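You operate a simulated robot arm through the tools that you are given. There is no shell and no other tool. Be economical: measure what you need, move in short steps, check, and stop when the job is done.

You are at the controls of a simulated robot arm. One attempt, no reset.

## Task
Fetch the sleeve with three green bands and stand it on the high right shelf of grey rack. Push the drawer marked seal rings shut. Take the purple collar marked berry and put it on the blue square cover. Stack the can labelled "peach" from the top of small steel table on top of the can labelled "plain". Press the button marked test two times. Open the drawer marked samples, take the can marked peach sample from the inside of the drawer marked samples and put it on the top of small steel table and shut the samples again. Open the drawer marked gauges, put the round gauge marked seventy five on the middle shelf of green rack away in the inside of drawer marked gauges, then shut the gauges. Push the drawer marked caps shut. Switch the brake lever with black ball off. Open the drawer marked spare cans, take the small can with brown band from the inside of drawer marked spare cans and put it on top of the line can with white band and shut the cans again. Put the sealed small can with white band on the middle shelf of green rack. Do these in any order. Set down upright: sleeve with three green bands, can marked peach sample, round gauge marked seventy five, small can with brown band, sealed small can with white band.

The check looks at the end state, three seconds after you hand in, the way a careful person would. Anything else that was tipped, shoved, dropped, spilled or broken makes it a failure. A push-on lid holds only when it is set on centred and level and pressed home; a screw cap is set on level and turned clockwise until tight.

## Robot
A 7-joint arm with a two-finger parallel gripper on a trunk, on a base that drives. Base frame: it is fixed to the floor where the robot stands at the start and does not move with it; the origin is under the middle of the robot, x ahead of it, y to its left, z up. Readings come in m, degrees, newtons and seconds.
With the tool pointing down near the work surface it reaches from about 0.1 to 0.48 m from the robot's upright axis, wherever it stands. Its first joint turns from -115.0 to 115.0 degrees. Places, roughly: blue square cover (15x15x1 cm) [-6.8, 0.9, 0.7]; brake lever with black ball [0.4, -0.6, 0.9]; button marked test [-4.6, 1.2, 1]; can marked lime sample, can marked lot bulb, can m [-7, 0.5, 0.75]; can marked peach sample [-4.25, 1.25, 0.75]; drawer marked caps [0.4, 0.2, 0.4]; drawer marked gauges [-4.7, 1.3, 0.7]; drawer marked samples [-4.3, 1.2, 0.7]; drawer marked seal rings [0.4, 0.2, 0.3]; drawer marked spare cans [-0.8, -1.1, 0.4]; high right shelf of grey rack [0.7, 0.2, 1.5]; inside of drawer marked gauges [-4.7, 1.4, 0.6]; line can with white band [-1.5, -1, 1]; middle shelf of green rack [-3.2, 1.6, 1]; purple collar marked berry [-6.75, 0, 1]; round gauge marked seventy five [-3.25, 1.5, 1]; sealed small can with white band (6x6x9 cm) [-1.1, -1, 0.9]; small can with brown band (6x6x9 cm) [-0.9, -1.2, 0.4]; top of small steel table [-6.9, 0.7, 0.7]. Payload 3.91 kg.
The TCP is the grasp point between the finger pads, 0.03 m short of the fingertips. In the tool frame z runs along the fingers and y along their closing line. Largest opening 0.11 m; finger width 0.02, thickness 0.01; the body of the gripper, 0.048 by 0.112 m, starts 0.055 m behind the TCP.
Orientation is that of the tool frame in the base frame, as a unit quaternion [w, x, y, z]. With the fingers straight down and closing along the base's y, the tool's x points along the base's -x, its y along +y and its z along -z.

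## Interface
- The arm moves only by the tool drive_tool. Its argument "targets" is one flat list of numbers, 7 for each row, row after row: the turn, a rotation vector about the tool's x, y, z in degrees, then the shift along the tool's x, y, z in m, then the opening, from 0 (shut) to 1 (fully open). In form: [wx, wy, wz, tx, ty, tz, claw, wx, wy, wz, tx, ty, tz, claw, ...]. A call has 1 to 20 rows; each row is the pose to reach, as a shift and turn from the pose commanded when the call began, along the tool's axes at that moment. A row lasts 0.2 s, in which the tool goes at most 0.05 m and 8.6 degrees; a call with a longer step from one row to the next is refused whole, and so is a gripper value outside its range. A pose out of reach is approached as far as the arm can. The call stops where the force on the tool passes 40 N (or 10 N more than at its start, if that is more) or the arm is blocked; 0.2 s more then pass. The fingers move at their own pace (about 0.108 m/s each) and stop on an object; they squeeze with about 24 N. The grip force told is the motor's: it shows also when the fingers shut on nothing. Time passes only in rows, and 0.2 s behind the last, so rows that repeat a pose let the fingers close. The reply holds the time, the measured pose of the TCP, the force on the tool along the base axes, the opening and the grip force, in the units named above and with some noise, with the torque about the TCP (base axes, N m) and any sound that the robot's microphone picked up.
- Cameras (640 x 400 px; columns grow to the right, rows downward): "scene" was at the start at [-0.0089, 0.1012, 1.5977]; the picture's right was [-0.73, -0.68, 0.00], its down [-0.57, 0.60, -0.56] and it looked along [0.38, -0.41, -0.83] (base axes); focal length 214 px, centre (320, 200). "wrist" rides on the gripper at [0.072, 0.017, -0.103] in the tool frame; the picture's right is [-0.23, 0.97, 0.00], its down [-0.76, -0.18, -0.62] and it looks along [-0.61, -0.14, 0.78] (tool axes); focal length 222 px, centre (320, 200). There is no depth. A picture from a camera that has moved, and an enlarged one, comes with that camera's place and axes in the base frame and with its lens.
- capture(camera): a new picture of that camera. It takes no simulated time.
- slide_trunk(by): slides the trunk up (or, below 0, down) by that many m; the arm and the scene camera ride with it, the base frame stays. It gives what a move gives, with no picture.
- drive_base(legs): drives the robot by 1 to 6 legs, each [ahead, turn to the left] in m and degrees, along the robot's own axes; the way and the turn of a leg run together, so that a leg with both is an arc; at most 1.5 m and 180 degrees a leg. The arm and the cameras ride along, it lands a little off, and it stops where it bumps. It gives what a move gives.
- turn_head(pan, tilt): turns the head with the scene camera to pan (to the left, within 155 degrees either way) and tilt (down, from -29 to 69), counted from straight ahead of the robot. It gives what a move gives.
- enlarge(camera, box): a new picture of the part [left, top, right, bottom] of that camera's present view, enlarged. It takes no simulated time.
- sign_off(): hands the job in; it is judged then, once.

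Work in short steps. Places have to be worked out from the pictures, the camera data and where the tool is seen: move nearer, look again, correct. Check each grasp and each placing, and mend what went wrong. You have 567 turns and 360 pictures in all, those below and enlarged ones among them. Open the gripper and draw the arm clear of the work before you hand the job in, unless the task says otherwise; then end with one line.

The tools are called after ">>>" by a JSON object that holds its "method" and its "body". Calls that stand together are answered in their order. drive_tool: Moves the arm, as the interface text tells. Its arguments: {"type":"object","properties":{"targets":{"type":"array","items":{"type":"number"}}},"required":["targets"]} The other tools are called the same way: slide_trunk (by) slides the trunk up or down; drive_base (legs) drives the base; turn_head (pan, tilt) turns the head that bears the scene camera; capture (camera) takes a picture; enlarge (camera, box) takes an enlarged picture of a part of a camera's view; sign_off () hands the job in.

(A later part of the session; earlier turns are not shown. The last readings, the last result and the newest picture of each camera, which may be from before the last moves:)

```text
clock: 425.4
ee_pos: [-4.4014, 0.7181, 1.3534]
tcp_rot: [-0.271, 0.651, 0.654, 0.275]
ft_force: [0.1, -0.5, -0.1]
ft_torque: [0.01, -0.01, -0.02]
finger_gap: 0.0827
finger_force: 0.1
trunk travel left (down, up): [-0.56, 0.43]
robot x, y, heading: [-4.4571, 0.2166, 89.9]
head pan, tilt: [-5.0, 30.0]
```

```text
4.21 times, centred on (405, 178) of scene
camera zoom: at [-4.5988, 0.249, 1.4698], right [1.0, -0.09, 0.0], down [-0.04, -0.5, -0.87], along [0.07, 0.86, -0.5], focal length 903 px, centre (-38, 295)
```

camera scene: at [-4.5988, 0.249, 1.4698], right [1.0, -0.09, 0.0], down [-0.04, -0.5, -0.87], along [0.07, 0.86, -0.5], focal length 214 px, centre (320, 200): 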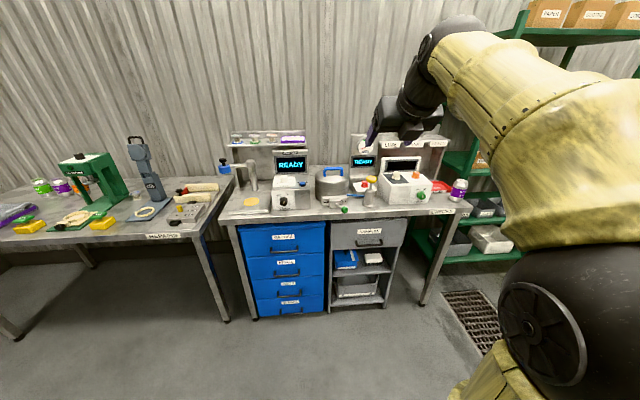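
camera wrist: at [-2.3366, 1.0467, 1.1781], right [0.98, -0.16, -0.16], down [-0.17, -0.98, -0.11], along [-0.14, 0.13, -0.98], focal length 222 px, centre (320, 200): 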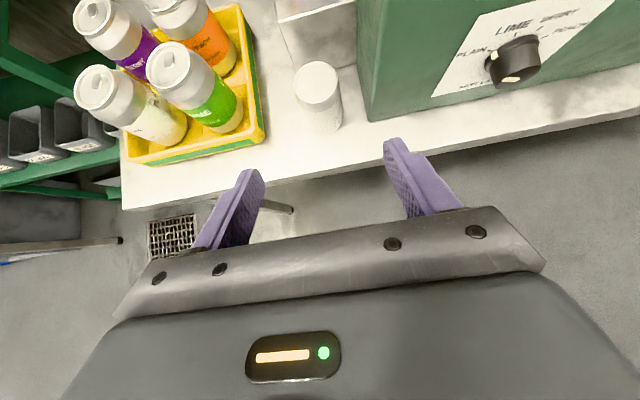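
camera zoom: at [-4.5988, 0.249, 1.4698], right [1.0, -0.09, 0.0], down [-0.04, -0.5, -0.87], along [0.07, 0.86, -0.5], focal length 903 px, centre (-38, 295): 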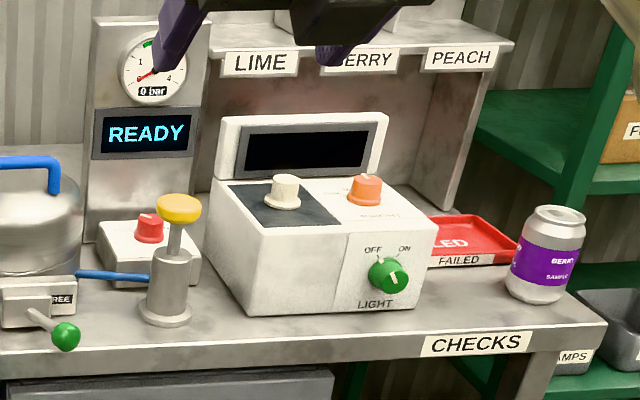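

Gauges handle ≈(−4.72, 1.11, 0.67), samples handle ≈(−4.245, 1.11, 0.675); test button ≈(−4.61, 1.24, ~1.0). Make the tool level, roll it for vertical closing, and shift left.

>>> {"method": "drive_tool", "body": {"targets": [0, 8.5, 0, 0, 0, 0.0, 0.75, 0, 17, 0, 0, 0, 0.0, 0.75, 0, 25.5, 0, 0, 0, 0.0, 0.75, 0, 34, 0, 0, 0, 0.0, 0.75, 0, 42, 0, 0, 0, 0, 0.75, 0, 45, 0, 0, 0, 0, 0.75]}}

>>> {"method": "drive_tool", "body": {"targets": [0, 0, -8.5, 0, 0, 0.02, 0.6, 0, 0, -17, 0, 0, 0.04, 0.6, 0, 0, -25.5, 0, 0, 0.06, 0.6, 0, 0, -34, 0, 0, 0.08, 0.6, 0, 0, -42.5, 0, 0, 0.1, 0.6, 0, 0, -51, 0, 0, 0.1, 0.6, 0, 0, -59.5, 0, 0, 0.1, 0.6, 0, 0, -68, 0, 0, 0.1, 0.6, 0, 0, -76.5, 0, 0, 0.1, 0.6, 0, 0, -85, 0, 0, 0.1, 0.6, 0, 0, -90, 0, 0, 0.1, 0.6]}}

>>> {"method": "drive_base", "body": {"legs": [[0, 90], [0.31, 0], [0, -90]]}}

>>> {"method": "slide_trunk", "body": {"by": -0.4}}

>>> {"method": "capture", "body": {"camera": "wrist"}}

>>> {"method": "capture", "body": {"camera": "scene"}}

```text
clock: 426.9
ee_pos: [-4.4073, 0.7144, 1.3497]
tcp_rot: [-0.482, 0.514, 0.532, 0.469]
ft_force: [-0.3, 0.7, 0.9]
ft_torque: [0.03, 0.02, 0.0]
finger_gap: 0.0824
finger_force: 0.0
out of reach, approached as far as the arm can: row 5, 6
trunk travel left (down, up): [-0.56, 0.43]
robot x, y, heading: [-4.4586, 0.2168, 90.2]
head pan, tilt: [-5.0, 30.0]
```

```text
clock: 429.2
ee_pos: [-4.4021, 0.8173, 1.3551]
tcp_rot: [0.002, -0.004, 0.704, 0.71]
ft_force: [0.5, 0.5, 0.0]
ft_torque: [0.0, -0.01, 0.0]
finger_gap: 0.0659
finger_force: 0.0
trunk travel left (down, up): [-0.56, 0.43]
robot x, y, heading: [-4.4579, 0.2174, 90.3]
head pan, tilt: [-5.0, 30.0]
```

```text
clock: 438.9
ee_pos: [-4.7169, 0.8183, 1.3544]
tcp_rot: [-0.002, -0.008, 0.704, 0.71]
ft_force: [-0.3, -0.5, -0.5]
ft_torque: [-0.01, 0.02, 0.01]
finger_gap: 0.0663
finger_force: 0.1
trunk travel left (down, up): [-0.56, 0.43]
robot x, y, heading: [-4.765, 0.2187, 90.9]
head pan, tilt: [-5.0, 30.0]
```

```text
clock: 442.8
ee_pos: [-4.7189, 0.8175, 0.9537]
tcp_rot: [-0.002, -0.008, 0.704, 0.71]
ft_force: [0.0, 0.3, 0.3]
ft_torque: [0.01, -0.01, -0.02]
finger_gap: 0.066
finger_force: 0.0
trunk travel left (down, up): [-0.16, 0.83]
robot x, y, heading: [-4.7693, 0.2187, 90.7]
head pan, tilt: [-5.0, 30.0]
```

```text
197 pictures are left
camera wrist: at [-4.7891, 0.7132, 0.9701], right [0.22, 0.0, 0.98], down [0.77, -0.61, -0.18], along [0.6, 0.79, -0.13], focal length 222 px, centre (320, 200)
```

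wrist: 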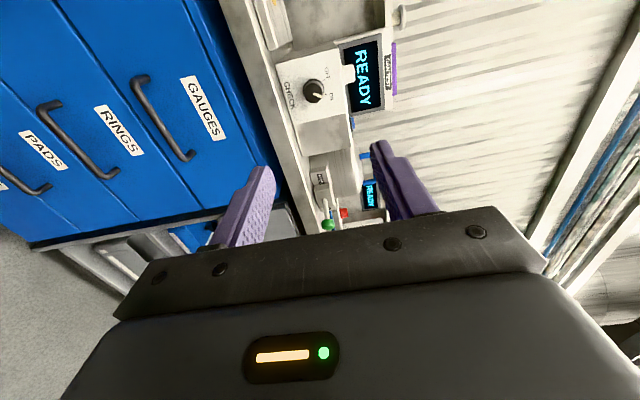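

```text
196 pictures are left
camera scene: at [-4.9086, 0.2475, 1.0698], right [1.0, -0.07, 0.0], down [-0.04, -0.5, -0.87], along [0.06, 0.86, -0.5], focal length 214 px, centre (320, 200)
```

scene: 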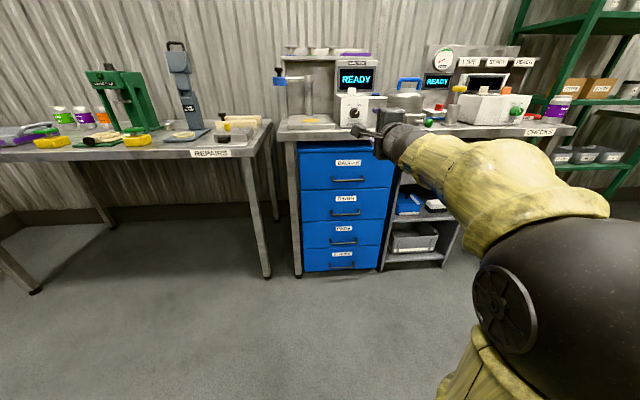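

Handle confirmed at x≈−4.714, z≈0.674. Lower and approach.

>>> {"method": "slide_trunk", "body": {"by": -0.15}}

>>> {"method": "drive_tool", "body": {"targets": [0, 0, 0, 0, -0.04, 0, 0.6, 0, 0, 0, 0, -0.08, 0, 0.6, 0, 0, 0, 0, -0.12, 0, 0.6, 0, 0, 0, 0, -0.129, 0, 0.6]}}

>>> {"method": "drive_base", "body": {"legs": [[0.18, -0.7]]}}

>>> {"method": "capture", "body": {"camera": "wrist"}}

```text
clock: 444.5
ee_pos: [-4.7178, 0.8183, 0.8047]
tcp_rot: [-0.003, -0.008, 0.704, 0.71]
ft_force: [-0.1, 0.4, -0.2]
ft_torque: [-0.02, 0.01, -0.01]
finger_gap: 0.0662
finger_force: 0.0
trunk travel left (down, up): [-0.01, 0.98]
robot x, y, heading: [-4.7642, 0.2196, 90.8]
head pan, tilt: [-5.0, 30.0]
```

```text
clock: 445.5
ee_pos: [-4.7173, 0.8201, 0.675]
tcp_rot: [-0.002, -0.007, 0.704, 0.71]
ft_force: [0.3, 0.0, 0.1]
ft_torque: [0.0, 0.01, 0.02]
finger_gap: 0.0662
finger_force: 0.1
trunk travel left (down, up): [-0.01, 0.98]
robot x, y, heading: [-4.7626, 0.222, 90.7]
head pan, tilt: [-5.0, 30.0]
```

```text
clock: 447.0
ee_pos: [-4.7088, 0.9979, 0.6755]
tcp_rot: [0.003, -0.002, 0.704, 0.71]
ft_force: [0.1, 0.8, 0.3]
ft_torque: [0.01, 0.0, -0.01]
finger_gap: 0.0662
finger_force: 0.0
trunk travel left (down, up): [-0.01, 0.98]
robot x, y, heading: [-4.7652, 0.4003, 89.8]
head pan, tilt: [-5.0, 30.0]
```

```text
195 pictures are left
camera wrist: at [-4.782, 0.8942, 0.6915], right [0.22, -0.01, 0.98], down [0.76, -0.62, -0.18], along [0.61, 0.78, -0.13], focal length 222 px, centre (320, 200)
```

wrist: 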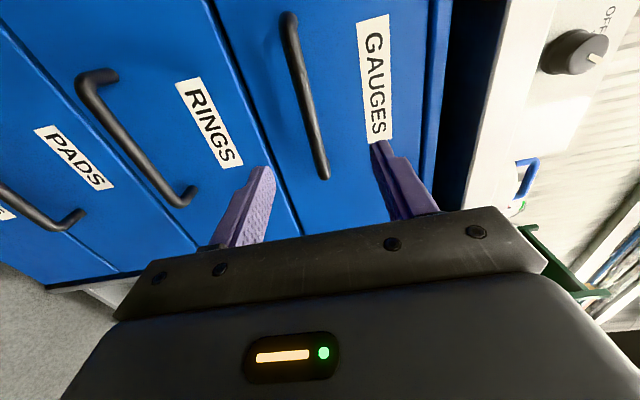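

>>> {"method": "drive_tool", "body": {"targets": [0, 0, 0, 0, 0, 0.04, 0.6, 0, 0, 0, 0, -0.003, 0.08, 0.6, 0, 0, 0, 0, -0.003, 0.095, 0.6, 0, 0, 0, 0, -0.003, 0.095, 0.3, 0, 0, 0, 0, -0.003, 0.095, 0, 0, 0, 0, 0, -0.003, 0.095, 0]}}

>>> {"method": "capture", "body": {"camera": "wrist"}}

```text
clock: 448.4
ee_pos: [-4.7101, 1.0929, 0.6688]
tcp_rot: [0.003, -0.003, 0.708, 0.707]
ft_force: [-2.7, -11.7, -23.2]
ft_torque: [-0.24, 0.4, -0.29]
finger_gap: 0.0137
finger_force: 45.0
trunk travel left (down, up): [-0.01, 0.98]
robot x, y, heading: [-4.7665, 0.396, 89.8]
head pan, tilt: [-5.0, 30.0]
```

```text
194 pictures are left
camera wrist: at [-4.782, 0.9899, 0.6855], right [0.22, 0.0, 0.98], down [0.76, -0.62, -0.17], along [0.61, 0.78, -0.14], focal length 222 px, centre (320, 200)
```

wrist: 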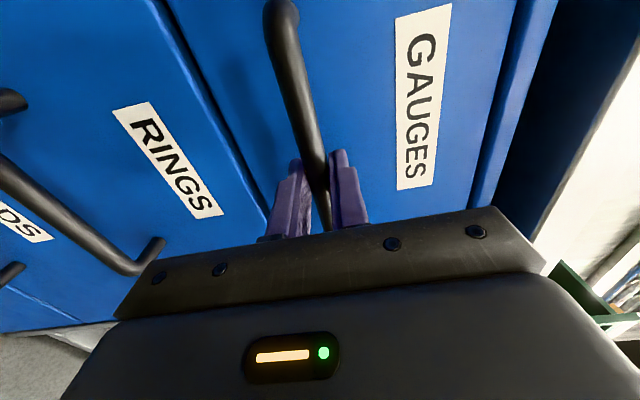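

Handle gripped. Pull by backing up 0.26 m.

>>> {"method": "drive_base", "body": {"legs": [[-0.14, 0]]}}

>>> {"method": "drive_base", "body": {"legs": [[-0.12, 0]]}}

>>> {"method": "capture", "body": {"camera": "scene"}}

```text
clock: 449.8
ee_pos: [-4.708, 0.956, 0.669]
tcp_rot: [0.002, -0.001, 0.708, 0.706]
ft_force: [-4.0, 0.5, -27.3]
ft_torque: [-0.29, 0.38, 0.33]
finger_gap: 0.0137
finger_force: 44.9
trunk travel left (down, up): [-0.01, 0.98]
robot x, y, heading: [-4.7672, 0.2564, 89.9]
head pan, tilt: [-5.0, 30.0]
```

```text
clock: 451.0
ee_pos: [-4.7089, 0.8331, 0.6676]
tcp_rot: [0.002, -0.002, 0.708, 0.706]
ft_force: [3.2, 1.1, -12.0]
ft_torque: [-0.14, 0.29, -0.31]
finger_gap: 0.0137
finger_force: 45.1
trunk travel left (down, up): [-0.01, 0.98]
robot x, y, heading: [-4.7659, 0.1367, 90.0]
head pan, tilt: [-5.0, 30.0]
```

```text
193 pictures are left
camera scene: at [-4.9095, 0.1698, 0.9197], right [1.0, -0.09, 0.0], down [-0.04, -0.5, -0.87], along [0.08, 0.86, -0.5], focal length 214 px, centre (320, 200)
```

scene: 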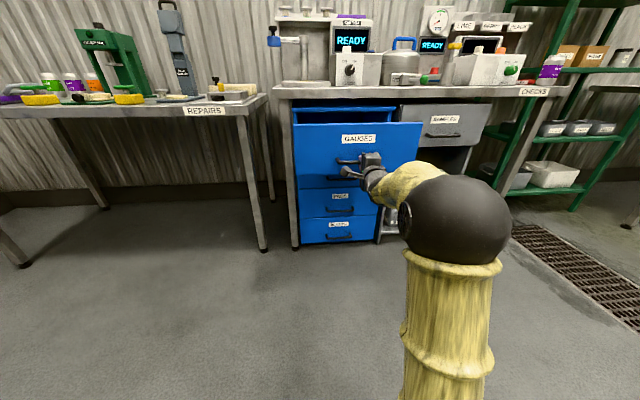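

Drawer is out. Release, back off, raise the trunk, and look inside.

>>> {"method": "drive_tool", "body": {"targets": [0, 0, 0, 0, 0, 0, 0.3, 0, 0, 0, 0, 0, 0, 0.6, 0, 0, 0, 0, 0, -0.03, 0.6, 0, 0, 0, 0, 0, -0.07, 0.6]}}

>>> {"method": "drive_base", "body": {"legs": [[-0.1, 0]]}}

>>> {"method": "slide_trunk", "body": {"by": 0.4}}

>>> {"method": "slide_trunk", "body": {"by": 0.4}}

>>> {"method": "turn_head", "body": {"pan": -10, "tilt": 50}}

>>> {"method": "capture", "body": {"camera": "scene"}}

```text
clock: 452.0
ee_pos: [-4.7087, 0.7643, 0.6686]
tcp_rot: [0.002, -0.001, 0.708, 0.706]
ft_force: [0.9, -0.1, 0.0]
ft_torque: [0.04, 0.01, 0.0]
finger_gap: 0.066
finger_force: 0.0
trunk travel left (down, up): [-0.01, 0.98]
robot x, y, heading: [-4.7696, 0.1369, 90.2]
head pan, tilt: [-5.0, 30.0]
```

```text
clock: 453.1
ee_pos: [-4.7099, 0.6638, 0.6694]
tcp_rot: [0.003, -0.001, 0.708, 0.707]
ft_force: [-0.4, 0.0, 0.3]
ft_torque: [-0.01, 0.02, 0.02]
finger_gap: 0.066
finger_force: 0.0
trunk travel left (down, up): [-0.01, 0.98]
robot x, y, heading: [-4.767, 0.0397, 89.8]
head pan, tilt: [-5.0, 30.0]
```

```text
clock: 457.0
ee_pos: [-4.7104, 0.6634, 1.07]
tcp_rot: [0.003, -0.002, 0.707, 0.707]
ft_force: [-0.7, 0.1, -0.3]
ft_torque: [-0.04, -0.03, -0.03]
finger_gap: 0.0659
finger_force: 0.1
trunk travel left (down, up): [-0.41, 0.58]
robot x, y, heading: [-4.7679, 0.0348, 89.7]
head pan, tilt: [-5.0, 30.0]
```

```text
clock: 460.8
ee_pos: [-4.7106, 0.663, 1.4691]
tcp_rot: [0.003, -0.002, 0.708, 0.707]
ft_force: [0.3, 0.5, -0.7]
ft_torque: [0.0, 0.0, 0.0]
finger_gap: 0.0658
finger_force: 0.1
trunk travel left (down, up): [-0.81, 0.18]
robot x, y, heading: [-4.7685, 0.0376, 89.9]
head pan, tilt: [-5.0, 30.0]
```

```text
clock: 461.6
ee_pos: [-4.709, 0.6625, 1.4683]
tcp_rot: [0.003, -0.002, 0.708, 0.706]
ft_force: [0.3, 0.3, -0.8]
ft_torque: [-0.02, 0.01, 0.02]
finger_gap: 0.0658
finger_force: 0.0
trunk travel left (down, up): [-0.81, 0.18]
robot x, y, heading: [-4.7647, 0.0346, 89.9]
head pan, tilt: [-10.0, 50.0]
```

```text
192 pictures are left
camera scene: at [-4.9046, 0.0545, 1.6903], right [0.98, -0.18, 0.0], down [-0.13, -0.75, -0.64], along [0.11, 0.63, -0.77], focal length 214 px, centre (320, 200)
```

scene: 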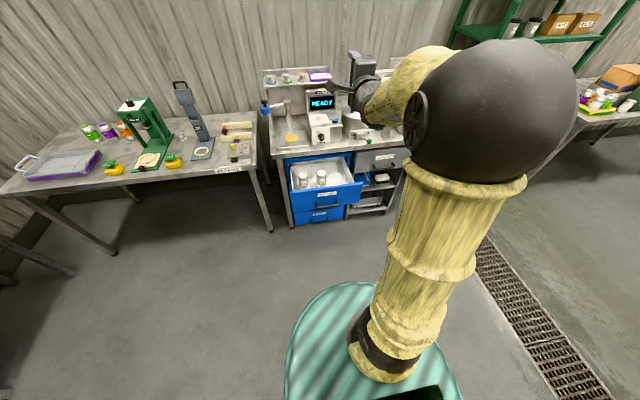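

>>> {"method": "enlarge", "body": {"camera": "scene", "box": [260, 60, 420, 230]}}

```text
2.35 times, centred on (340, 145) of scene
camera zoom: at [-4.9046, 0.0545, 1.6903], right [0.98, -0.18, 0.0], down [-0.13, -0.75, -0.64], along [0.11, 0.63, -0.77], focal length 505 px, centre (273, 329)
```

zoom: 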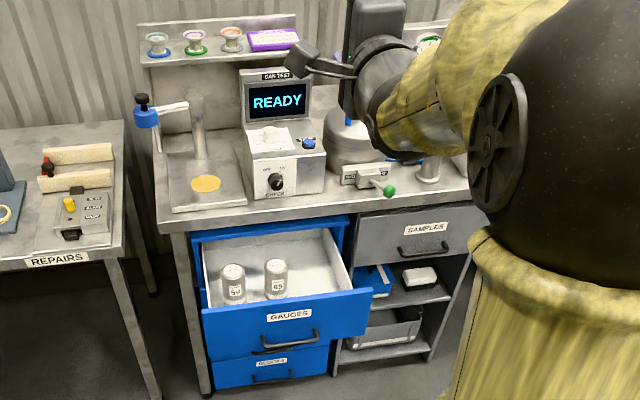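

Drawer holds gauges 50 and 65 at its left; right side is free (target ≈(−4.60, 1.0)). Now reset the tool to the 45° pose with a low trunk and go to the rack for the gauge 75.

>>> {"method": "drive_tool", "body": {"targets": [0, 0, 8.5, 0, 0, 0, 0.8, 0, 0, 17, 0, 0, 0, 0.8, 0, 0, 25.5, 0, 0, 0, 0.8, 0, 0, 34, 0, 0, 0, 0.8, 0, 0, 42.5, 0, 0, 0, 0.8, 0, 0, 51, 0, 0, 0, 0.8, 0, 0, 59.5, 0, 0, 0, 0.8, 0, 0, 68, 0, 0, 0, 0.8, 0, 0, 76.5, 0, 0, 0, 0.8, 0, 0, 85, 0, 0, 0, 0.8, 0, 0, 90, 0, 0, 0, 0.8]}}

>>> {"method": "drive_tool", "body": {"targets": [0, -8.5, 0, 0, 0, 0, 0.8, 0, -17, 0, 0, 0, 0, 0.8, 0, -25.5, 0, 0, 0, 0, 0.8, 0, -34, 0, 0, 0, 0, 0.8, 0, -42, 0, 0, 0, 0, 0.8, 0, -45, 0, 0, 0, 0, 0.8]}}

>>> {"method": "slide_trunk", "body": {"by": -0.4}}

>>> {"method": "slide_trunk", "body": {"by": -0.15}}

```text
clock: 464.0
ee_pos: [-4.709, 0.6622, 1.47]
tcp_rot: [-0.499, 0.499, 0.501, 0.5]
ft_force: [0.3, 0.2, -0.3]
ft_torque: [-0.02, 0.0, 0.0]
finger_gap: 0.088
finger_force: 0.2
trunk travel left (down, up): [-0.81, 0.18]
robot x, y, heading: [-4.7677, 0.0366, 90.1]
head pan, tilt: [-10.0, 50.0]
```

```text
clock: 465.4
ee_pos: [-4.7106, 0.6632, 1.4691]
tcp_rot: [-0.269, 0.655, 0.653, 0.27]
ft_force: [0.5, 0.4, -0.5]
ft_torque: [0.05, 0.02, -0.04]
finger_gap: 0.0883
finger_force: 0.0
out of reach, approached as far as the arm can: row 3
trunk travel left (down, up): [-0.81, 0.18]
robot x, y, heading: [-4.7658, 0.0383, 89.7]
head pan, tilt: [-10.0, 50.0]
```

```text
clock: 469.3
ee_pos: [-4.7096, 0.6633, 1.0701]
tcp_rot: [-0.268, 0.653, 0.653, 0.273]
ft_force: [-0.4, -0.3, -0.9]
ft_torque: [-0.02, 0.0, -0.03]
finger_gap: 0.0878
finger_force: 0.1
trunk travel left (down, up): [-0.41, 0.58]
robot x, y, heading: [-4.7696, 0.0387, 90.0]
head pan, tilt: [-10.0, 50.0]
```

```text
clock: 471.0
ee_pos: [-4.7105, 0.6635, 0.9195]
tcp_rot: [-0.268, 0.653, 0.654, 0.272]
ft_force: [0.3, 0.7, 0.0]
ft_torque: [0.0, -0.03, -0.01]
finger_gap: 0.0882
finger_force: 0.1
trunk travel left (down, up): [-0.26, 0.73]
robot x, y, heading: [-4.7716, 0.04, 89.9]
head pan, tilt: [-10.0, 50.0]
```

For the gauge I use a flatter 20° tilt so the wrist fits below the next shelf while the fingers pass above the boxes. Adjust tilt and height, then drive to the rack.

>>> {"method": "drive_tool", "body": {"targets": [0, 8, 0, 0.03, 0, -0.03, 0.75, 0, 16, 0, 0.06, 0, -0.06, 0.75, 0, 24, 0, 0.09, 0, -0.09, 0.75, 0, 25, 0, 0.12, 0, -0.12, 0.75, 0, 25, 0, 0.15, 0, -0.15, 0.75]}}

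>>> {"method": "drive_base", "body": {"legs": [[0, -90], [1.5, 0], [0.05, 0], [0, 90]]}}

>>> {"method": "turn_head", "body": {"pan": 0, "tilt": 10}}

>>> {"method": "capture", "body": {"camera": "scene"}}

>>> {"method": "capture", "body": {"camera": "wrist"}}

```text
clock: 472.2
ee_pos: [-4.7093, 0.6627, 1.1306]
tcp_rot: [-0.402, 0.579, 0.581, 0.407]
ft_force: [-0.8, 0.3, 0.4]
ft_torque: [-0.01, 0.0, 0.06]
finger_gap: 0.0827
finger_force: 0.1
trunk travel left (down, up): [-0.26, 0.73]
robot x, y, heading: [-4.766, 0.0353, 89.5]
head pan, tilt: [-10.0, 50.0]
```

```text
clock: 487.9
ee_pos: [-3.1393, 0.6595, 1.1309]
tcp_rot: [-0.402, 0.581, 0.579, 0.408]
ft_force: [-0.1, -0.3, -0.3]
ft_torque: [0.0, -0.02, 0.02]
finger_gap: 0.0826
finger_force: 0.1
trunk travel left (down, up): [-0.26, 0.73]
robot x, y, heading: [-3.2023, 0.0322, 89.5]
head pan, tilt: [-10.0, 50.0]
```

```text
clock: 488.9
ee_pos: [-3.1401, 0.6602, 1.1308]
tcp_rot: [-0.402, 0.58, 0.579, 0.408]
ft_force: [0.6, -0.5, 0.9]
ft_torque: [-0.01, 0.01, 0.01]
finger_gap: 0.0824
finger_force: 0.1
trunk travel left (down, up): [-0.26, 0.73]
robot x, y, heading: [-3.1982, 0.0364, 89.5]
head pan, tilt: [0.0, 10.0]
```

```text
190 pictures are left
camera scene: at [-3.351, 0.0698, 1.2021], right [1.0, -0.01, 0.0], down [0.0, -0.17, -0.98], along [0.01, 0.98, -0.17], focal length 214 px, centre (320, 200)
```

scene: 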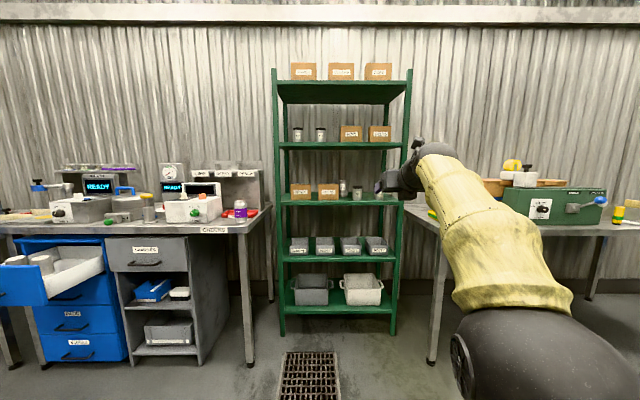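

```text
189 pictures are left
camera wrist: at [-3.1238, 0.5872, 1.2342], right [0.97, -0.09, -0.21], down [-0.18, -0.85, -0.5], along [-0.13, 0.53, -0.84], focal length 222 px, centre (320, 200)
```

wrist: 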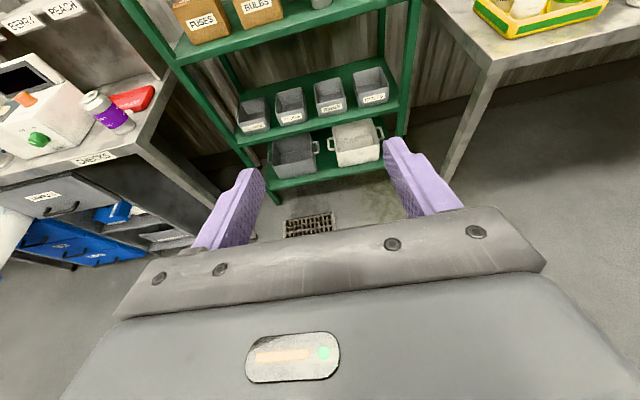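

>>> {"method": "drive_base", "body": {"legs": [[0.55, 0.6]]}}

>>> {"method": "capture", "body": {"camera": "wrist"}}

>>> {"method": "turn_head", "body": {"pan": -5, "tilt": 15}}

>>> {"method": "capture", "body": {"camera": "scene"}}

```text
clock: 492.1
ee_pos: [-3.1411, 1.2086, 1.1311]
tcp_rot: [-0.403, 0.579, 0.58, 0.407]
ft_force: [0.7, 0.6, 0.5]
ft_torque: [-0.01, 0.02, -0.01]
finger_gap: 0.0823
finger_force: 0.0
trunk travel left (down, up): [-0.26, 0.73]
robot x, y, heading: [-3.2006, 0.5807, 90.3]
head pan, tilt: [0.0, 10.0]
```

```text
188 pictures are left
camera wrist: at [-3.1254, 1.1362, 1.2343], right [0.98, -0.08, -0.21], down [-0.18, -0.85, -0.5], along [-0.14, 0.53, -0.84], focal length 222 px, centre (320, 200)
```

wrist: 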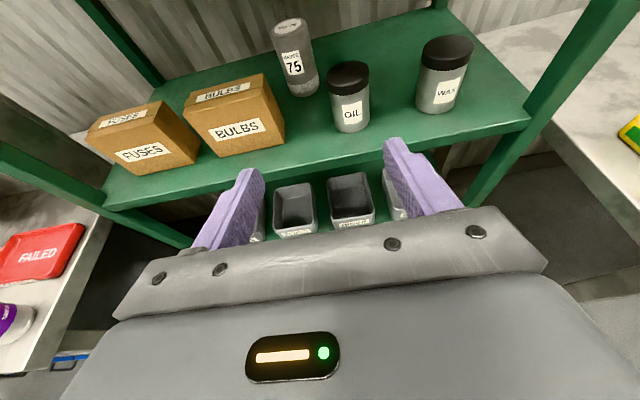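

```text
clock: 492.8
ee_pos: [-3.141, 1.2087, 1.1308]
tcp_rot: [-0.402, 0.579, 0.58, 0.407]
ft_force: [0.4, -0.1, -0.7]
ft_torque: [-0.05, 0.02, 0.0]
finger_gap: 0.0823
finger_force: 0.1
trunk travel left (down, up): [-0.26, 0.73]
robot x, y, heading: [-3.1981, 0.5822, 89.8]
head pan, tilt: [-5.0, 15.0]
```

```text
187 pictures are left
camera scene: at [-3.3411, 0.6174, 1.194], right [1.0, -0.09, 0.0], down [-0.02, -0.26, -0.97], along [0.08, 0.96, -0.26], focal length 214 px, centre (320, 200)
```

scene: 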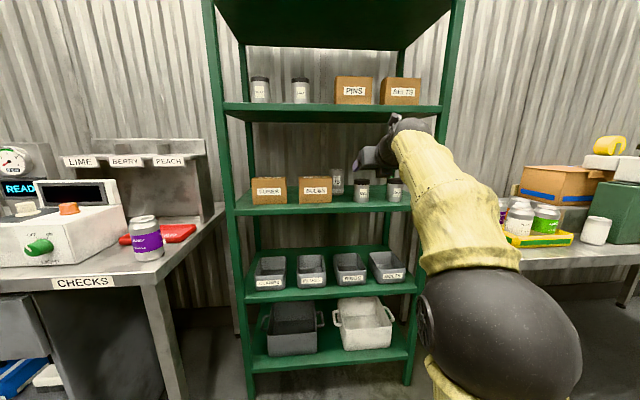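

Gauge at ≈(−3.178, 1.603), top ≈1.08. Align x and drive in above the boxes.

>>> {"method": "drive_tool", "body": {"targets": [0, 0, 0, 0, -0.037, 0, 0.75]}}

>>> {"method": "drive_base", "body": {"legs": [[0.25, 0]]}}

>>> {"method": "capture", "body": {"camera": "wrist"}}

>>> {"method": "capture", "body": {"camera": "scene"}}

```text
clock: 493.2
ee_pos: [-3.1783, 1.2107, 1.128]
tcp_rot: [-0.402, 0.58, 0.58, 0.408]
ft_force: [0.4, -0.4, 0.0]
ft_torque: [-0.01, 0.05, 0.07]
finger_gap: 0.0826
finger_force: 0.0
trunk travel left (down, up): [-0.26, 0.73]
robot x, y, heading: [-3.2, 0.5836, 89.9]
head pan, tilt: [-5.0, 15.0]
```

```text
clock: 495.0
ee_pos: [-3.178, 1.4612, 1.1297]
tcp_rot: [-0.402, 0.579, 0.581, 0.407]
ft_force: [-0.8, 0.1, -0.2]
ft_torque: [0.0, -0.02, -0.02]
finger_gap: 0.0824
finger_force: 0.0
trunk travel left (down, up): [-0.26, 0.73]
robot x, y, heading: [-3.1998, 0.8353, 89.7]
head pan, tilt: [-5.0, 15.0]
```

```text
186 pictures are left
camera wrist: at [-3.1622, 1.3883, 1.2331], right [0.98, -0.08, -0.21], down [-0.18, -0.85, -0.5], along [-0.14, 0.53, -0.84], focal length 222 px, centre (320, 200)
```

wrist: 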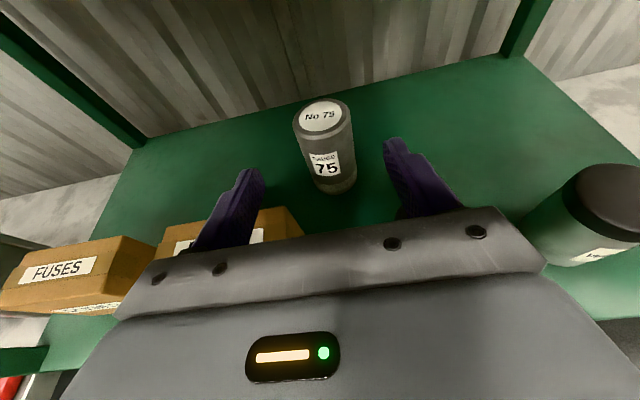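

```text
185 pictures are left
camera scene: at [-3.341, 0.8686, 1.194], right [1.0, -0.09, 0.0], down [-0.02, -0.26, -0.97], along [0.08, 0.96, -0.26], focal length 214 px, centre (320, 200)
```

scene: 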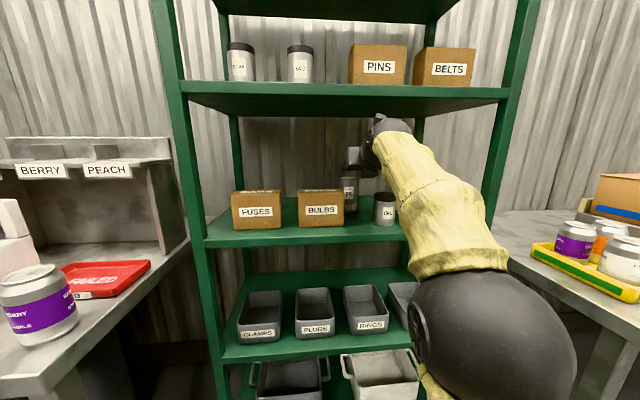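

Gauge is well centred. Drive in the last 14 cm.

>>> {"method": "drive_base", "body": {"legs": [[0.135, 0]]}}

>>> {"method": "capture", "body": {"camera": "wrist"}}

```text
clock: 496.3
ee_pos: [-3.1784, 1.5978, 1.1294]
tcp_rot: [-0.403, 0.578, 0.581, 0.407]
ft_force: [-0.1, 0.8, 0.1]
ft_torque: [-0.03, 0.0, 0.0]
finger_gap: 0.0825
finger_force: 0.1
trunk travel left (down, up): [-0.26, 0.73]
robot x, y, heading: [-3.1978, 0.9749, 90.0]
head pan, tilt: [-5.0, 15.0]
```

```text
184 pictures are left
camera wrist: at [-3.1626, 1.5241, 1.233], right [0.98, -0.08, -0.21], down [-0.18, -0.85, -0.5], along [-0.14, 0.53, -0.84], focal length 222 px, centre (320, 200)
```

wrist: 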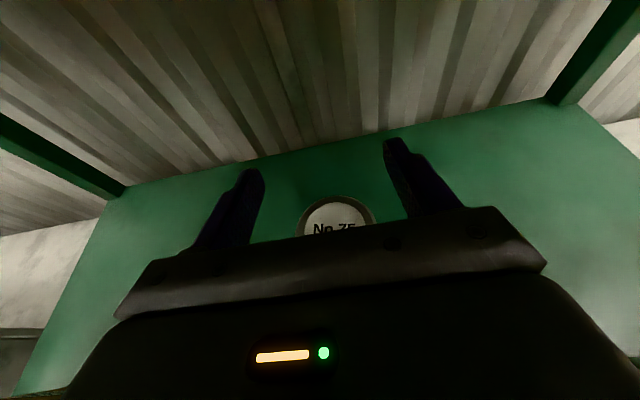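

Gauge's top is under the fingers. Descend ~7.7 cm and grip.

>>> {"method": "drive_tool", "body": {"targets": [0, 0, 0, -0.03, 0, 0.003, 0.75, 0, 0, 0, -0.055, 0, 0.012, 0.75, 0, 0, 0, -0.075, 0, 0.019, 0.75]}}

>>> {"method": "capture", "body": {"camera": "wrist"}}

```text
clock: 497.1
ee_pos: [-3.1778, 1.5879, 1.0533]
tcp_rot: [-0.404, 0.578, 0.579, 0.408]
ft_force: [-1.2, 1.6, 5.7]
ft_torque: [-0.42, 0.28, -0.14]
finger_gap: 0.0826
finger_force: 0.0
trunk travel left (down, up): [-0.26, 0.73]
robot x, y, heading: [-3.1986, 0.9702, 89.8]
head pan, tilt: [-5.0, 15.0]
```

```text
183 pictures are left
camera wrist: at [-3.1622, 1.5155, 1.1566], right [0.97, -0.08, -0.21], down [-0.18, -0.85, -0.5], along [-0.14, 0.53, -0.84], focal length 222 px, centre (320, 200)
```

wrist: 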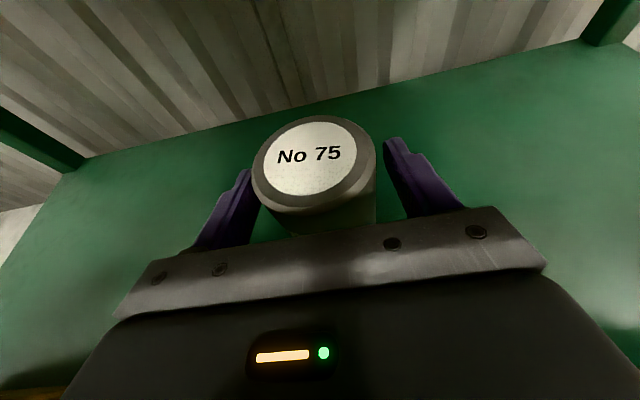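

Slight contact force; raise 4 mm and close.

>>> {"method": "drive_tool", "body": {"targets": [0, 0, 0, 0.005, 0, 0, 0.75, 0, 0, 0, 0.005, 0, 0, 0.6, 0, 0, 0, 0.005, 0, 0, 0.45, 0, 0, 0, 0.005, 0, 0, 0.3, 0, 0, 0, 0.005, 0, 0, 0.3]}}

>>> {"method": "capture", "body": {"camera": "wrist"}}

```text
clock: 498.3
ee_pos: [-3.1782, 1.5906, 1.0565]
tcp_rot: [-0.402, 0.579, 0.581, 0.407]
ft_force: [-0.5, -0.3, -0.7]
ft_torque: [-0.05, 0.12, -0.01]
finger_gap: 0.0651
finger_force: 23.6
trunk travel left (down, up): [-0.26, 0.73]
robot x, y, heading: [-3.1974, 0.9716, 90.0]
head pan, tilt: [-5.0, 15.0]
```

```text
182 pictures are left
camera wrist: at [-3.162, 1.518, 1.1603], right [0.98, -0.08, -0.21], down [-0.18, -0.85, -0.5], along [-0.14, 0.53, -0.84], focal length 222 px, centre (320, 200)
```

wrist: 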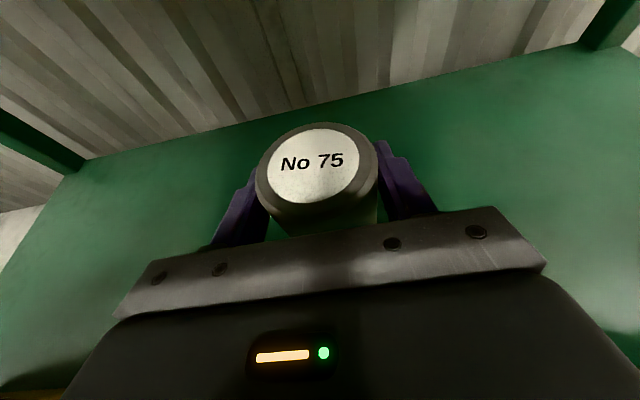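

Gripped (65 mm). Lift 6 cm and back out.

>>> {"method": "drive_tool", "body": {"targets": [0, 0, 0, 0.03, 0, -0.011, 0.3, 0, 0, 0, 0.06, 0, -0.022, 0.3]}}

>>> {"method": "drive_base", "body": {"legs": [[-0.35, 0]]}}

>>> {"method": "capture", "body": {"camera": "wrist"}}

>>> {"method": "capture", "body": {"camera": "scene"}}

```text
clock: 498.9
ee_pos: [-3.1791, 1.5907, 1.1194]
tcp_rot: [-0.403, 0.579, 0.58, 0.407]
ft_force: [0.2, 0.4, -3.6]
ft_torque: [-0.02, 0.0, -0.02]
finger_gap: 0.0647
finger_force: 24.1
trunk travel left (down, up): [-0.26, 0.73]
robot x, y, heading: [-3.1956, 0.9736, 90.0]
head pan, tilt: [-5.0, 15.0]
```

```text
clock: 501.2
ee_pos: [-3.1789, 1.2388, 1.1195]
tcp_rot: [-0.403, 0.579, 0.58, 0.408]
ft_force: [-0.3, 0.5, -3.3]
ft_torque: [-0.04, 0.01, -0.02]
finger_gap: 0.0649
finger_force: 23.6
trunk travel left (down, up): [-0.26, 0.73]
robot x, y, heading: [-3.1984, 0.6169, 90.0]
head pan, tilt: [-5.0, 15.0]
```

```text
181 pictures are left
camera wrist: at [-3.1626, 1.1657, 1.2243], right [0.98, -0.08, -0.21], down [-0.18, -0.85, -0.5], along [-0.14, 0.53, -0.84], focal length 222 px, centre (320, 200)
```

wrist: 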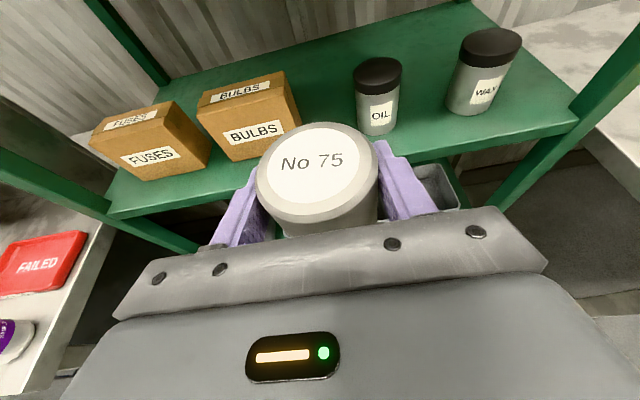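

```text
180 pictures are left
camera scene: at [-3.341, 0.652, 1.194], right [1.0, -0.09, 0.0], down [-0.02, -0.26, -0.97], along [0.08, 0.96, -0.26], focal length 214 px, centre (320, 200)
```

scene: 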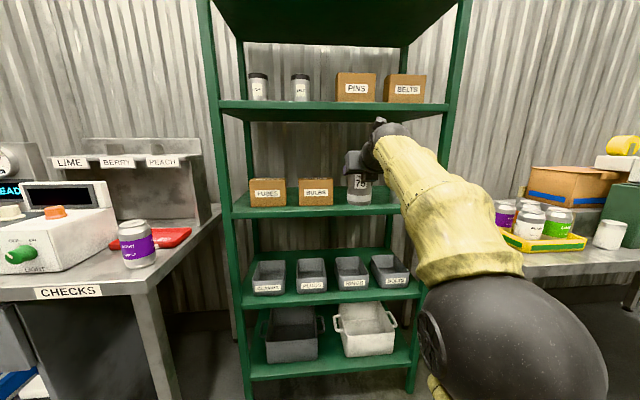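

Gauge is out cleanly. I need to re-grip it steeper for the drawer; go to the checks/repairs benches and find a free spot.

>>> {"method": "drive_base", "body": {"legs": [[-0.5, 0], [0, 90], [1.4, 0], [0.35, 0], [0, -90]]}}

>>> {"method": "slide_trunk", "body": {"by": 0.35}}

>>> {"method": "turn_head", "body": {"pan": 5, "tilt": 35}}

>>> {"method": "capture", "body": {"camera": "scene"}}

```text
clock: 520.2
ee_pos: [-4.908, 0.7585, 1.1199]
tcp_rot: [-0.397, 0.586, 0.574, 0.412]
ft_force: [-0.1, 0.2, -3.9]
ft_torque: [-0.03, 0.01, -0.02]
finger_gap: 0.0647
finger_force: 24.5
trunk travel left (down, up): [-0.26, 0.73]
robot x, y, heading: [-4.9471, 0.1403, 88.5]
head pan, tilt: [-5.0, 15.0]
```

```text
clock: 523.6
ee_pos: [-4.9095, 0.7574, 1.47]
tcp_rot: [-0.397, 0.587, 0.573, 0.413]
ft_force: [0.7, 0.3, -2.8]
ft_torque: [0.01, -0.04, 0.0]
finger_gap: 0.0648
finger_force: 23.6
trunk travel left (down, up): [-0.61, 0.38]
robot x, y, heading: [-4.946, 0.135, 88.6]
head pan, tilt: [-5.0, 15.0]
```

```text
clock: 524.4
ee_pos: [-4.9097, 0.757, 1.4703]
tcp_rot: [-0.399, 0.585, 0.573, 0.412]
ft_force: [-0.1, -0.2, -3.3]
ft_torque: [-0.03, -0.02, -0.01]
finger_gap: 0.0648
finger_force: 24.2
trunk travel left (down, up): [-0.61, 0.38]
robot x, y, heading: [-4.9411, 0.1371, 88.6]
head pan, tilt: [5.0, 35.0]
```

```text
179 pictures are left
camera scene: at [-5.1014, 0.1706, 1.5121], right [1.0, 0.06, 0.0], down [0.03, -0.57, -0.82], along [-0.05, 0.82, -0.57], focal length 214 px, centre (320, 200)
```

scene: 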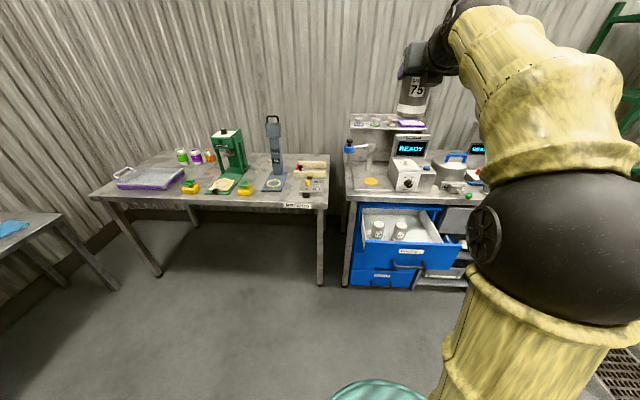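

>>> {"method": "enlarge", "body": {"camera": "scene", "box": [90, 110, 340, 230]}}

>>> {"method": "enlarge", "body": {"camera": "scene", "box": [330, 110, 500, 290]}}

```text
2.56 times, centred on (215, 170) of scene
camera zoom: at [-5.1014, 0.1706, 1.5121], right [1.0, 0.06, 0.0], down [0.03, -0.57, -0.82], along [-0.05, 0.82, -0.57], focal length 549 px, centre (589, 277)
```

zoom: 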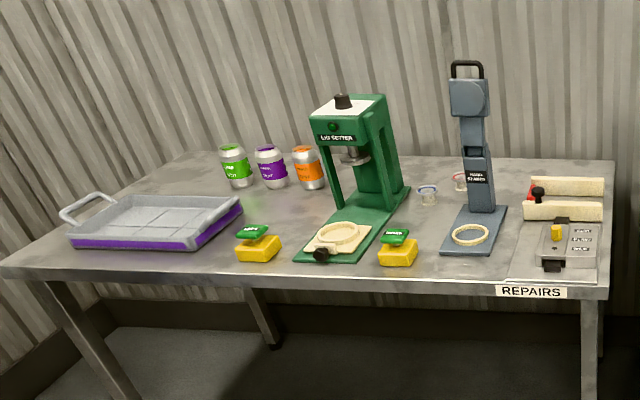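

```text
2.22 times, centred on (415, 200) of scene
camera zoom: at [-5.1014, 0.1706, 1.5121], right [1.0, 0.06, 0.0], down [0.03, -0.57, -0.82], along [-0.05, 0.82, -0.57], focal length 477 px, centre (109, 200)
```

zoom: 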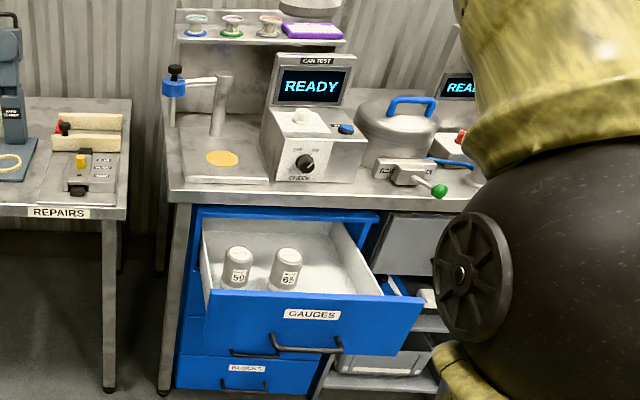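

Free spot on the repairs bench: about (−5.95, 1.35), between grey tray and green lid setter. Drive there.

>>> {"method": "drive_base", "body": {"legs": [[0, 91.4], [1.05, 0], [0, -90]]}}

>>> {"method": "slide_trunk", "body": {"by": -0.2}}

>>> {"method": "drive_base", "body": {"legs": [[0.35, 0]]}}

>>> {"method": "capture", "body": {"camera": "wrist"}}

>>> {"method": "capture", "body": {"camera": "scene"}}

```text
clock: 537.5
ee_pos: [-5.9884, 0.7531, 1.4701]
tcp_rot: [-0.408, 0.572, 0.586, 0.403]
ft_force: [-0.2, 0.0, -2.2]
ft_torque: [0.01, 0.0, -0.03]
finger_gap: 0.0649
finger_force: 24.2
trunk travel left (down, up): [-0.61, 0.38]
robot x, y, heading: [-5.9925, 0.1299, 91.0]
head pan, tilt: [5.0, 35.0]
```

```text
clock: 539.7
ee_pos: [-5.9872, 0.7524, 1.2699]
tcp_rot: [-0.407, 0.573, 0.587, 0.403]
ft_force: [-0.3, 0.3, -3.1]
ft_torque: [-0.03, -0.01, -0.01]
finger_gap: 0.0646
finger_force: 23.9
trunk travel left (down, up): [-0.41, 0.58]
robot x, y, heading: [-5.9986, 0.128, 90.9]
head pan, tilt: [5.0, 35.0]
```

```text
clock: 542.0
ee_pos: [-5.9949, 1.1029, 1.2703]
tcp_rot: [-0.407, 0.572, 0.588, 0.401]
ft_force: [-0.4, 0.6, -2.7]
ft_torque: [-0.04, -0.01, 0.0]
finger_gap: 0.0649
finger_force: 23.9
trunk travel left (down, up): [-0.41, 0.58]
robot x, y, heading: [-5.9999, 0.4817, 90.9]
head pan, tilt: [5.0, 35.0]
```

```text
176 pictures are left
camera wrist: at [-5.9779, 1.0302, 1.374], right [0.98, -0.06, -0.21], down [-0.16, -0.85, -0.5], along [-0.15, 0.52, -0.84], focal length 222 px, centre (320, 200)
```

wrist: 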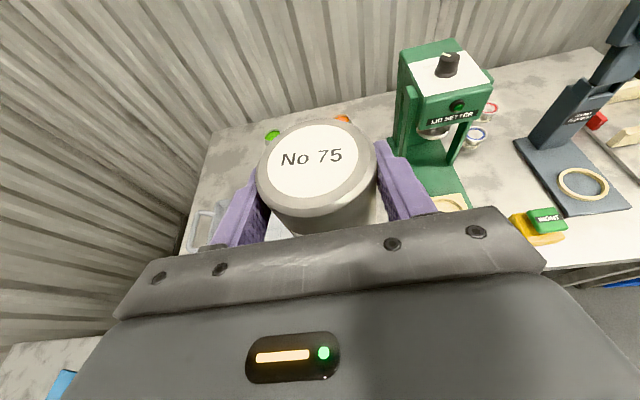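

```text
175 pictures are left
camera scene: at [-6.1605, 0.507, 1.312], right [0.99, 0.11, 0.0], down [0.06, -0.57, -0.82], along [-0.09, 0.81, -0.57], focal length 214 px, centre (320, 200)
```

scene: 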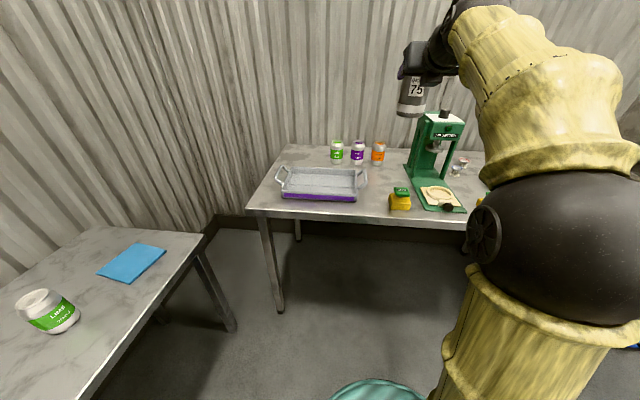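

Spot confirmed: free area x −6.05…−5.86, y 1.25…1.5, bench z≈0.83. Align, drive in and lower.

>>> {"method": "drive_tool", "body": {"targets": [0, 0, 0, 0, 0.04, 0, 0.3]}}

>>> {"method": "drive_base", "body": {"legs": [[0.27, -0.9]]}}

>>> {"method": "slide_trunk", "body": {"by": -0.2}}

>>> {"method": "capture", "body": {"camera": "wrist"}}

>>> {"method": "capture", "body": {"camera": "scene"}}

```text
clock: 542.4
ee_pos: [-5.9551, 1.1038, 1.2711]
tcp_rot: [-0.407, 0.573, 0.587, 0.402]
ft_force: [-0.7, -1.1, -3.4]
ft_torque: [-0.03, 0.04, -0.03]
finger_gap: 0.0649
finger_force: 24.1
trunk travel left (down, up): [-0.41, 0.58]
robot x, y, heading: [-6.0053, 0.4801, 91.1]
head pan, tilt: [5.0, 35.0]
```

```text
clock: 544.3
ee_pos: [-5.9473, 1.3754, 1.2696]
tcp_rot: [-0.403, 0.578, 0.582, 0.405]
ft_force: [-0.3, -0.5, -3.0]
ft_torque: [-0.01, -0.05, 0.0]
finger_gap: 0.0649
finger_force: 24.4
trunk travel left (down, up): [-0.41, 0.58]
robot x, y, heading: [-6.0068, 0.7569, 90.3]
head pan, tilt: [5.0, 35.0]
```

```text
clock: 546.5
ee_pos: [-5.9475, 1.3757, 1.0698]
tcp_rot: [-0.404, 0.577, 0.583, 0.405]
ft_force: [-0.2, -0.8, -3.6]
ft_torque: [-0.03, 0.0, 0.0]
finger_gap: 0.0646
finger_force: 24.0
trunk travel left (down, up): [-0.21, 0.78]
robot x, y, heading: [-6.0028, 0.7554, 90.3]
head pan, tilt: [5.0, 35.0]
```

```text
174 pictures are left
camera wrist: at [-5.9315, 1.3032, 1.1741], right [0.98, -0.07, -0.21], down [-0.17, -0.85, -0.5], along [-0.14, 0.52, -0.84], focal length 222 px, centre (320, 200)
```

wrist: 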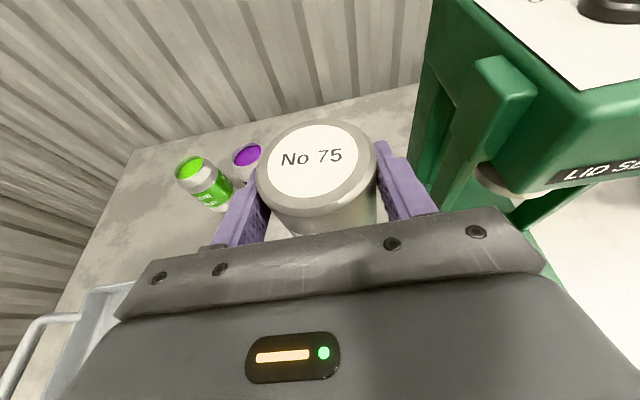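

```text
173 pictures are left
camera scene: at [-6.163, 0.7827, 1.112], right [1.0, 0.09, 0.0], down [0.05, -0.57, -0.82], along [-0.07, 0.82, -0.57], focal length 214 px, centre (320, 200)
```

scene: 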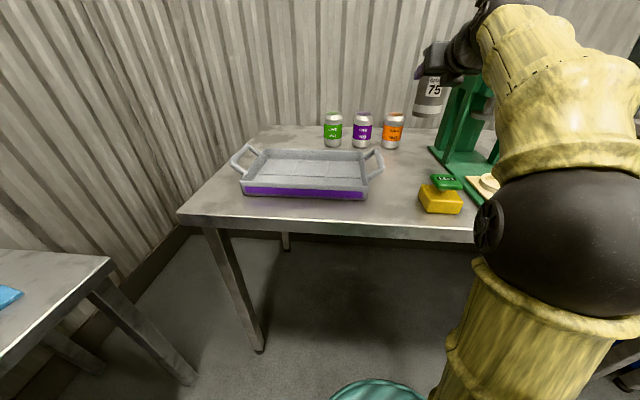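

The lid setter is close on the right; shift 3.5 cm left, then lower to contact.

>>> {"method": "drive_tool", "body": {"targets": [0, 0, 0, 0, -0.035, 0.0, 0.3, 0, 0, 0, -0.038, -0.035, 0.014, 0.3, 0, 0, 0, -0.076, -0.035, 0.028, 0.3, 0, 0, 0, -0.104, -0.035, 0.038, 0.3]}}

>>> {"method": "capture", "body": {"camera": "wrist"}}

>>> {"method": "capture", "body": {"camera": "scene"}}

```text
clock: 547.5
ee_pos: [-5.983, 1.3745, 0.9598]
tcp_rot: [-0.404, 0.578, 0.582, 0.406]
ft_force: [0.5, 0.0, -3.2]
ft_torque: [-0.05, -0.01, -0.03]
finger_gap: 0.0649
finger_force: 23.8
trunk travel left (down, up): [-0.21, 0.78]
robot x, y, heading: [-6.0028, 0.7558, 90.2]
head pan, tilt: [5.0, 35.0]
```

```text
172 pictures are left
camera wrist: at [-5.9663, 1.3025, 1.064], right [0.98, -0.07, -0.21], down [-0.17, -0.85, -0.5], along [-0.14, 0.53, -0.84], focal length 222 px, centre (320, 200)
```

wrist: 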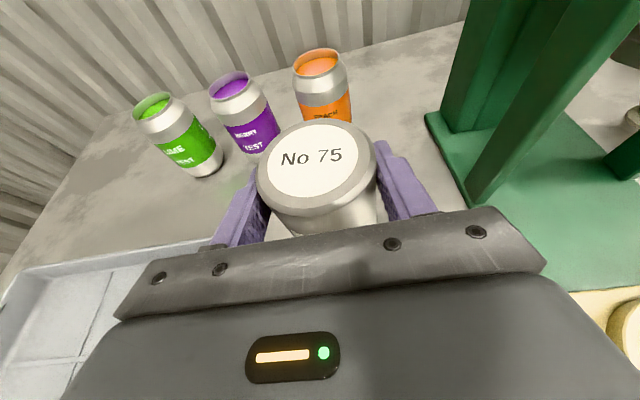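

```text
171 pictures are left
camera scene: at [-6.163, 0.7827, 1.112], right [1.0, 0.09, 0.0], down [0.05, -0.57, -0.82], along [-0.07, 0.82, -0.57], focal length 214 px, centre (320, 200)
```

scene: 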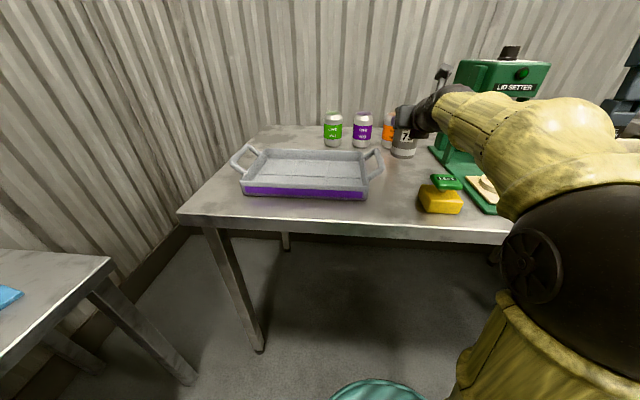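

>>> {"method": "drive_tool", "body": {"targets": [0, 0, 0, -0.02, 0, 0.007, 0.3, 0, 0, 0, -0.028, 0, 0.01, 0.3, 0, 0, 0, -0.033, 0, 0.012, 0.3, 0, 0, 0, -0.038, 0, 0.014, 0.3, 0, 0, 0, -0.042, 0, 0.0155, 0.3]}}

```text
clock: 548.7
ee_pos: [-5.9813, 1.3749, 0.9166]
tcp_rot: [-0.405, 0.577, 0.58, 0.407]
ft_force: [-0.9, 1.9, 4.3]
ft_torque: [0.13, 0.22, -0.03]
finger_gap: 0.0648
finger_force: 23.9
trunk travel left (down, up): [-0.21, 0.78]
robot x, y, heading: [-6.0036, 0.7544, 90.4]
head pan, tilt: [5.0, 35.0]
```

Contact. Release, withdraw, then tilt the tool to 50° and re-grip.

>>> {"method": "drive_tool", "body": {"targets": [0, 0, 0, 0, 0, 0, 0.5, 0, 0, 0, 0, 0, 0, 0.7, 0, 0, 0, 0, 0, 0, 0.8, 0, 0, 0, 0, 0, -0.03, 0.8, 0, 0, 0, 0, 0, -0.07, 0.8, 0, 0, 0, 0.02, 0, -0.11, 0.8, 0, -8, 0, 0.05, 0, -0.12, 0.8, 0, -16, 0, 0.08, 0, -0.12, 0.8, 0, -24, 0, 0.1, 0, -0.12, 0.8, 0, -30, 0, 0.12, 0, -0.12, 0.8]}}

>>> {"method": "capture", "body": {"camera": "wrist"}}

```text
clock: 550.9
ee_pos: [-5.9557, 1.2974, 1.0493]
tcp_rot: [-0.307, 0.654, 0.636, 0.272]
ft_force: [0.7, -0.2, 0.1]
ft_torque: [0.0, 0.01, 0.02]
finger_gap: 0.0881
finger_force: 0.0
out of reach, approached as far as the arm can: row 8, 9, 10
trunk travel left (down, up): [-0.21, 0.78]
robot x, y, heading: [-6.0122, 0.7542, 90.2]
head pan, tilt: [5.0, 35.0]
```

```text
170 pictures are left
camera wrist: at [-5.9313, 1.2671, 1.1695], right [0.96, -0.15, -0.22], down [-0.19, -0.97, -0.14], along [-0.2, 0.18, -0.96], focal length 222 px, centre (320, 200)
```

wrist: 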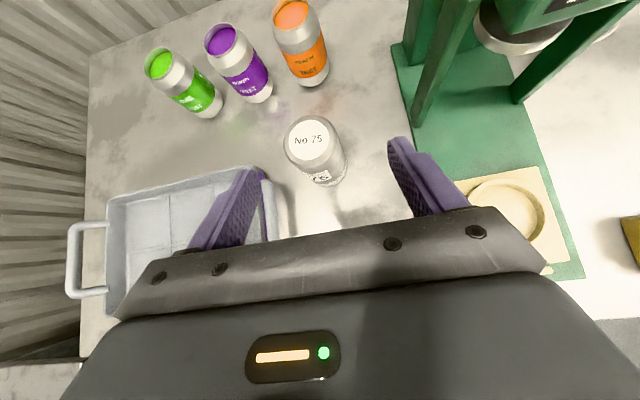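

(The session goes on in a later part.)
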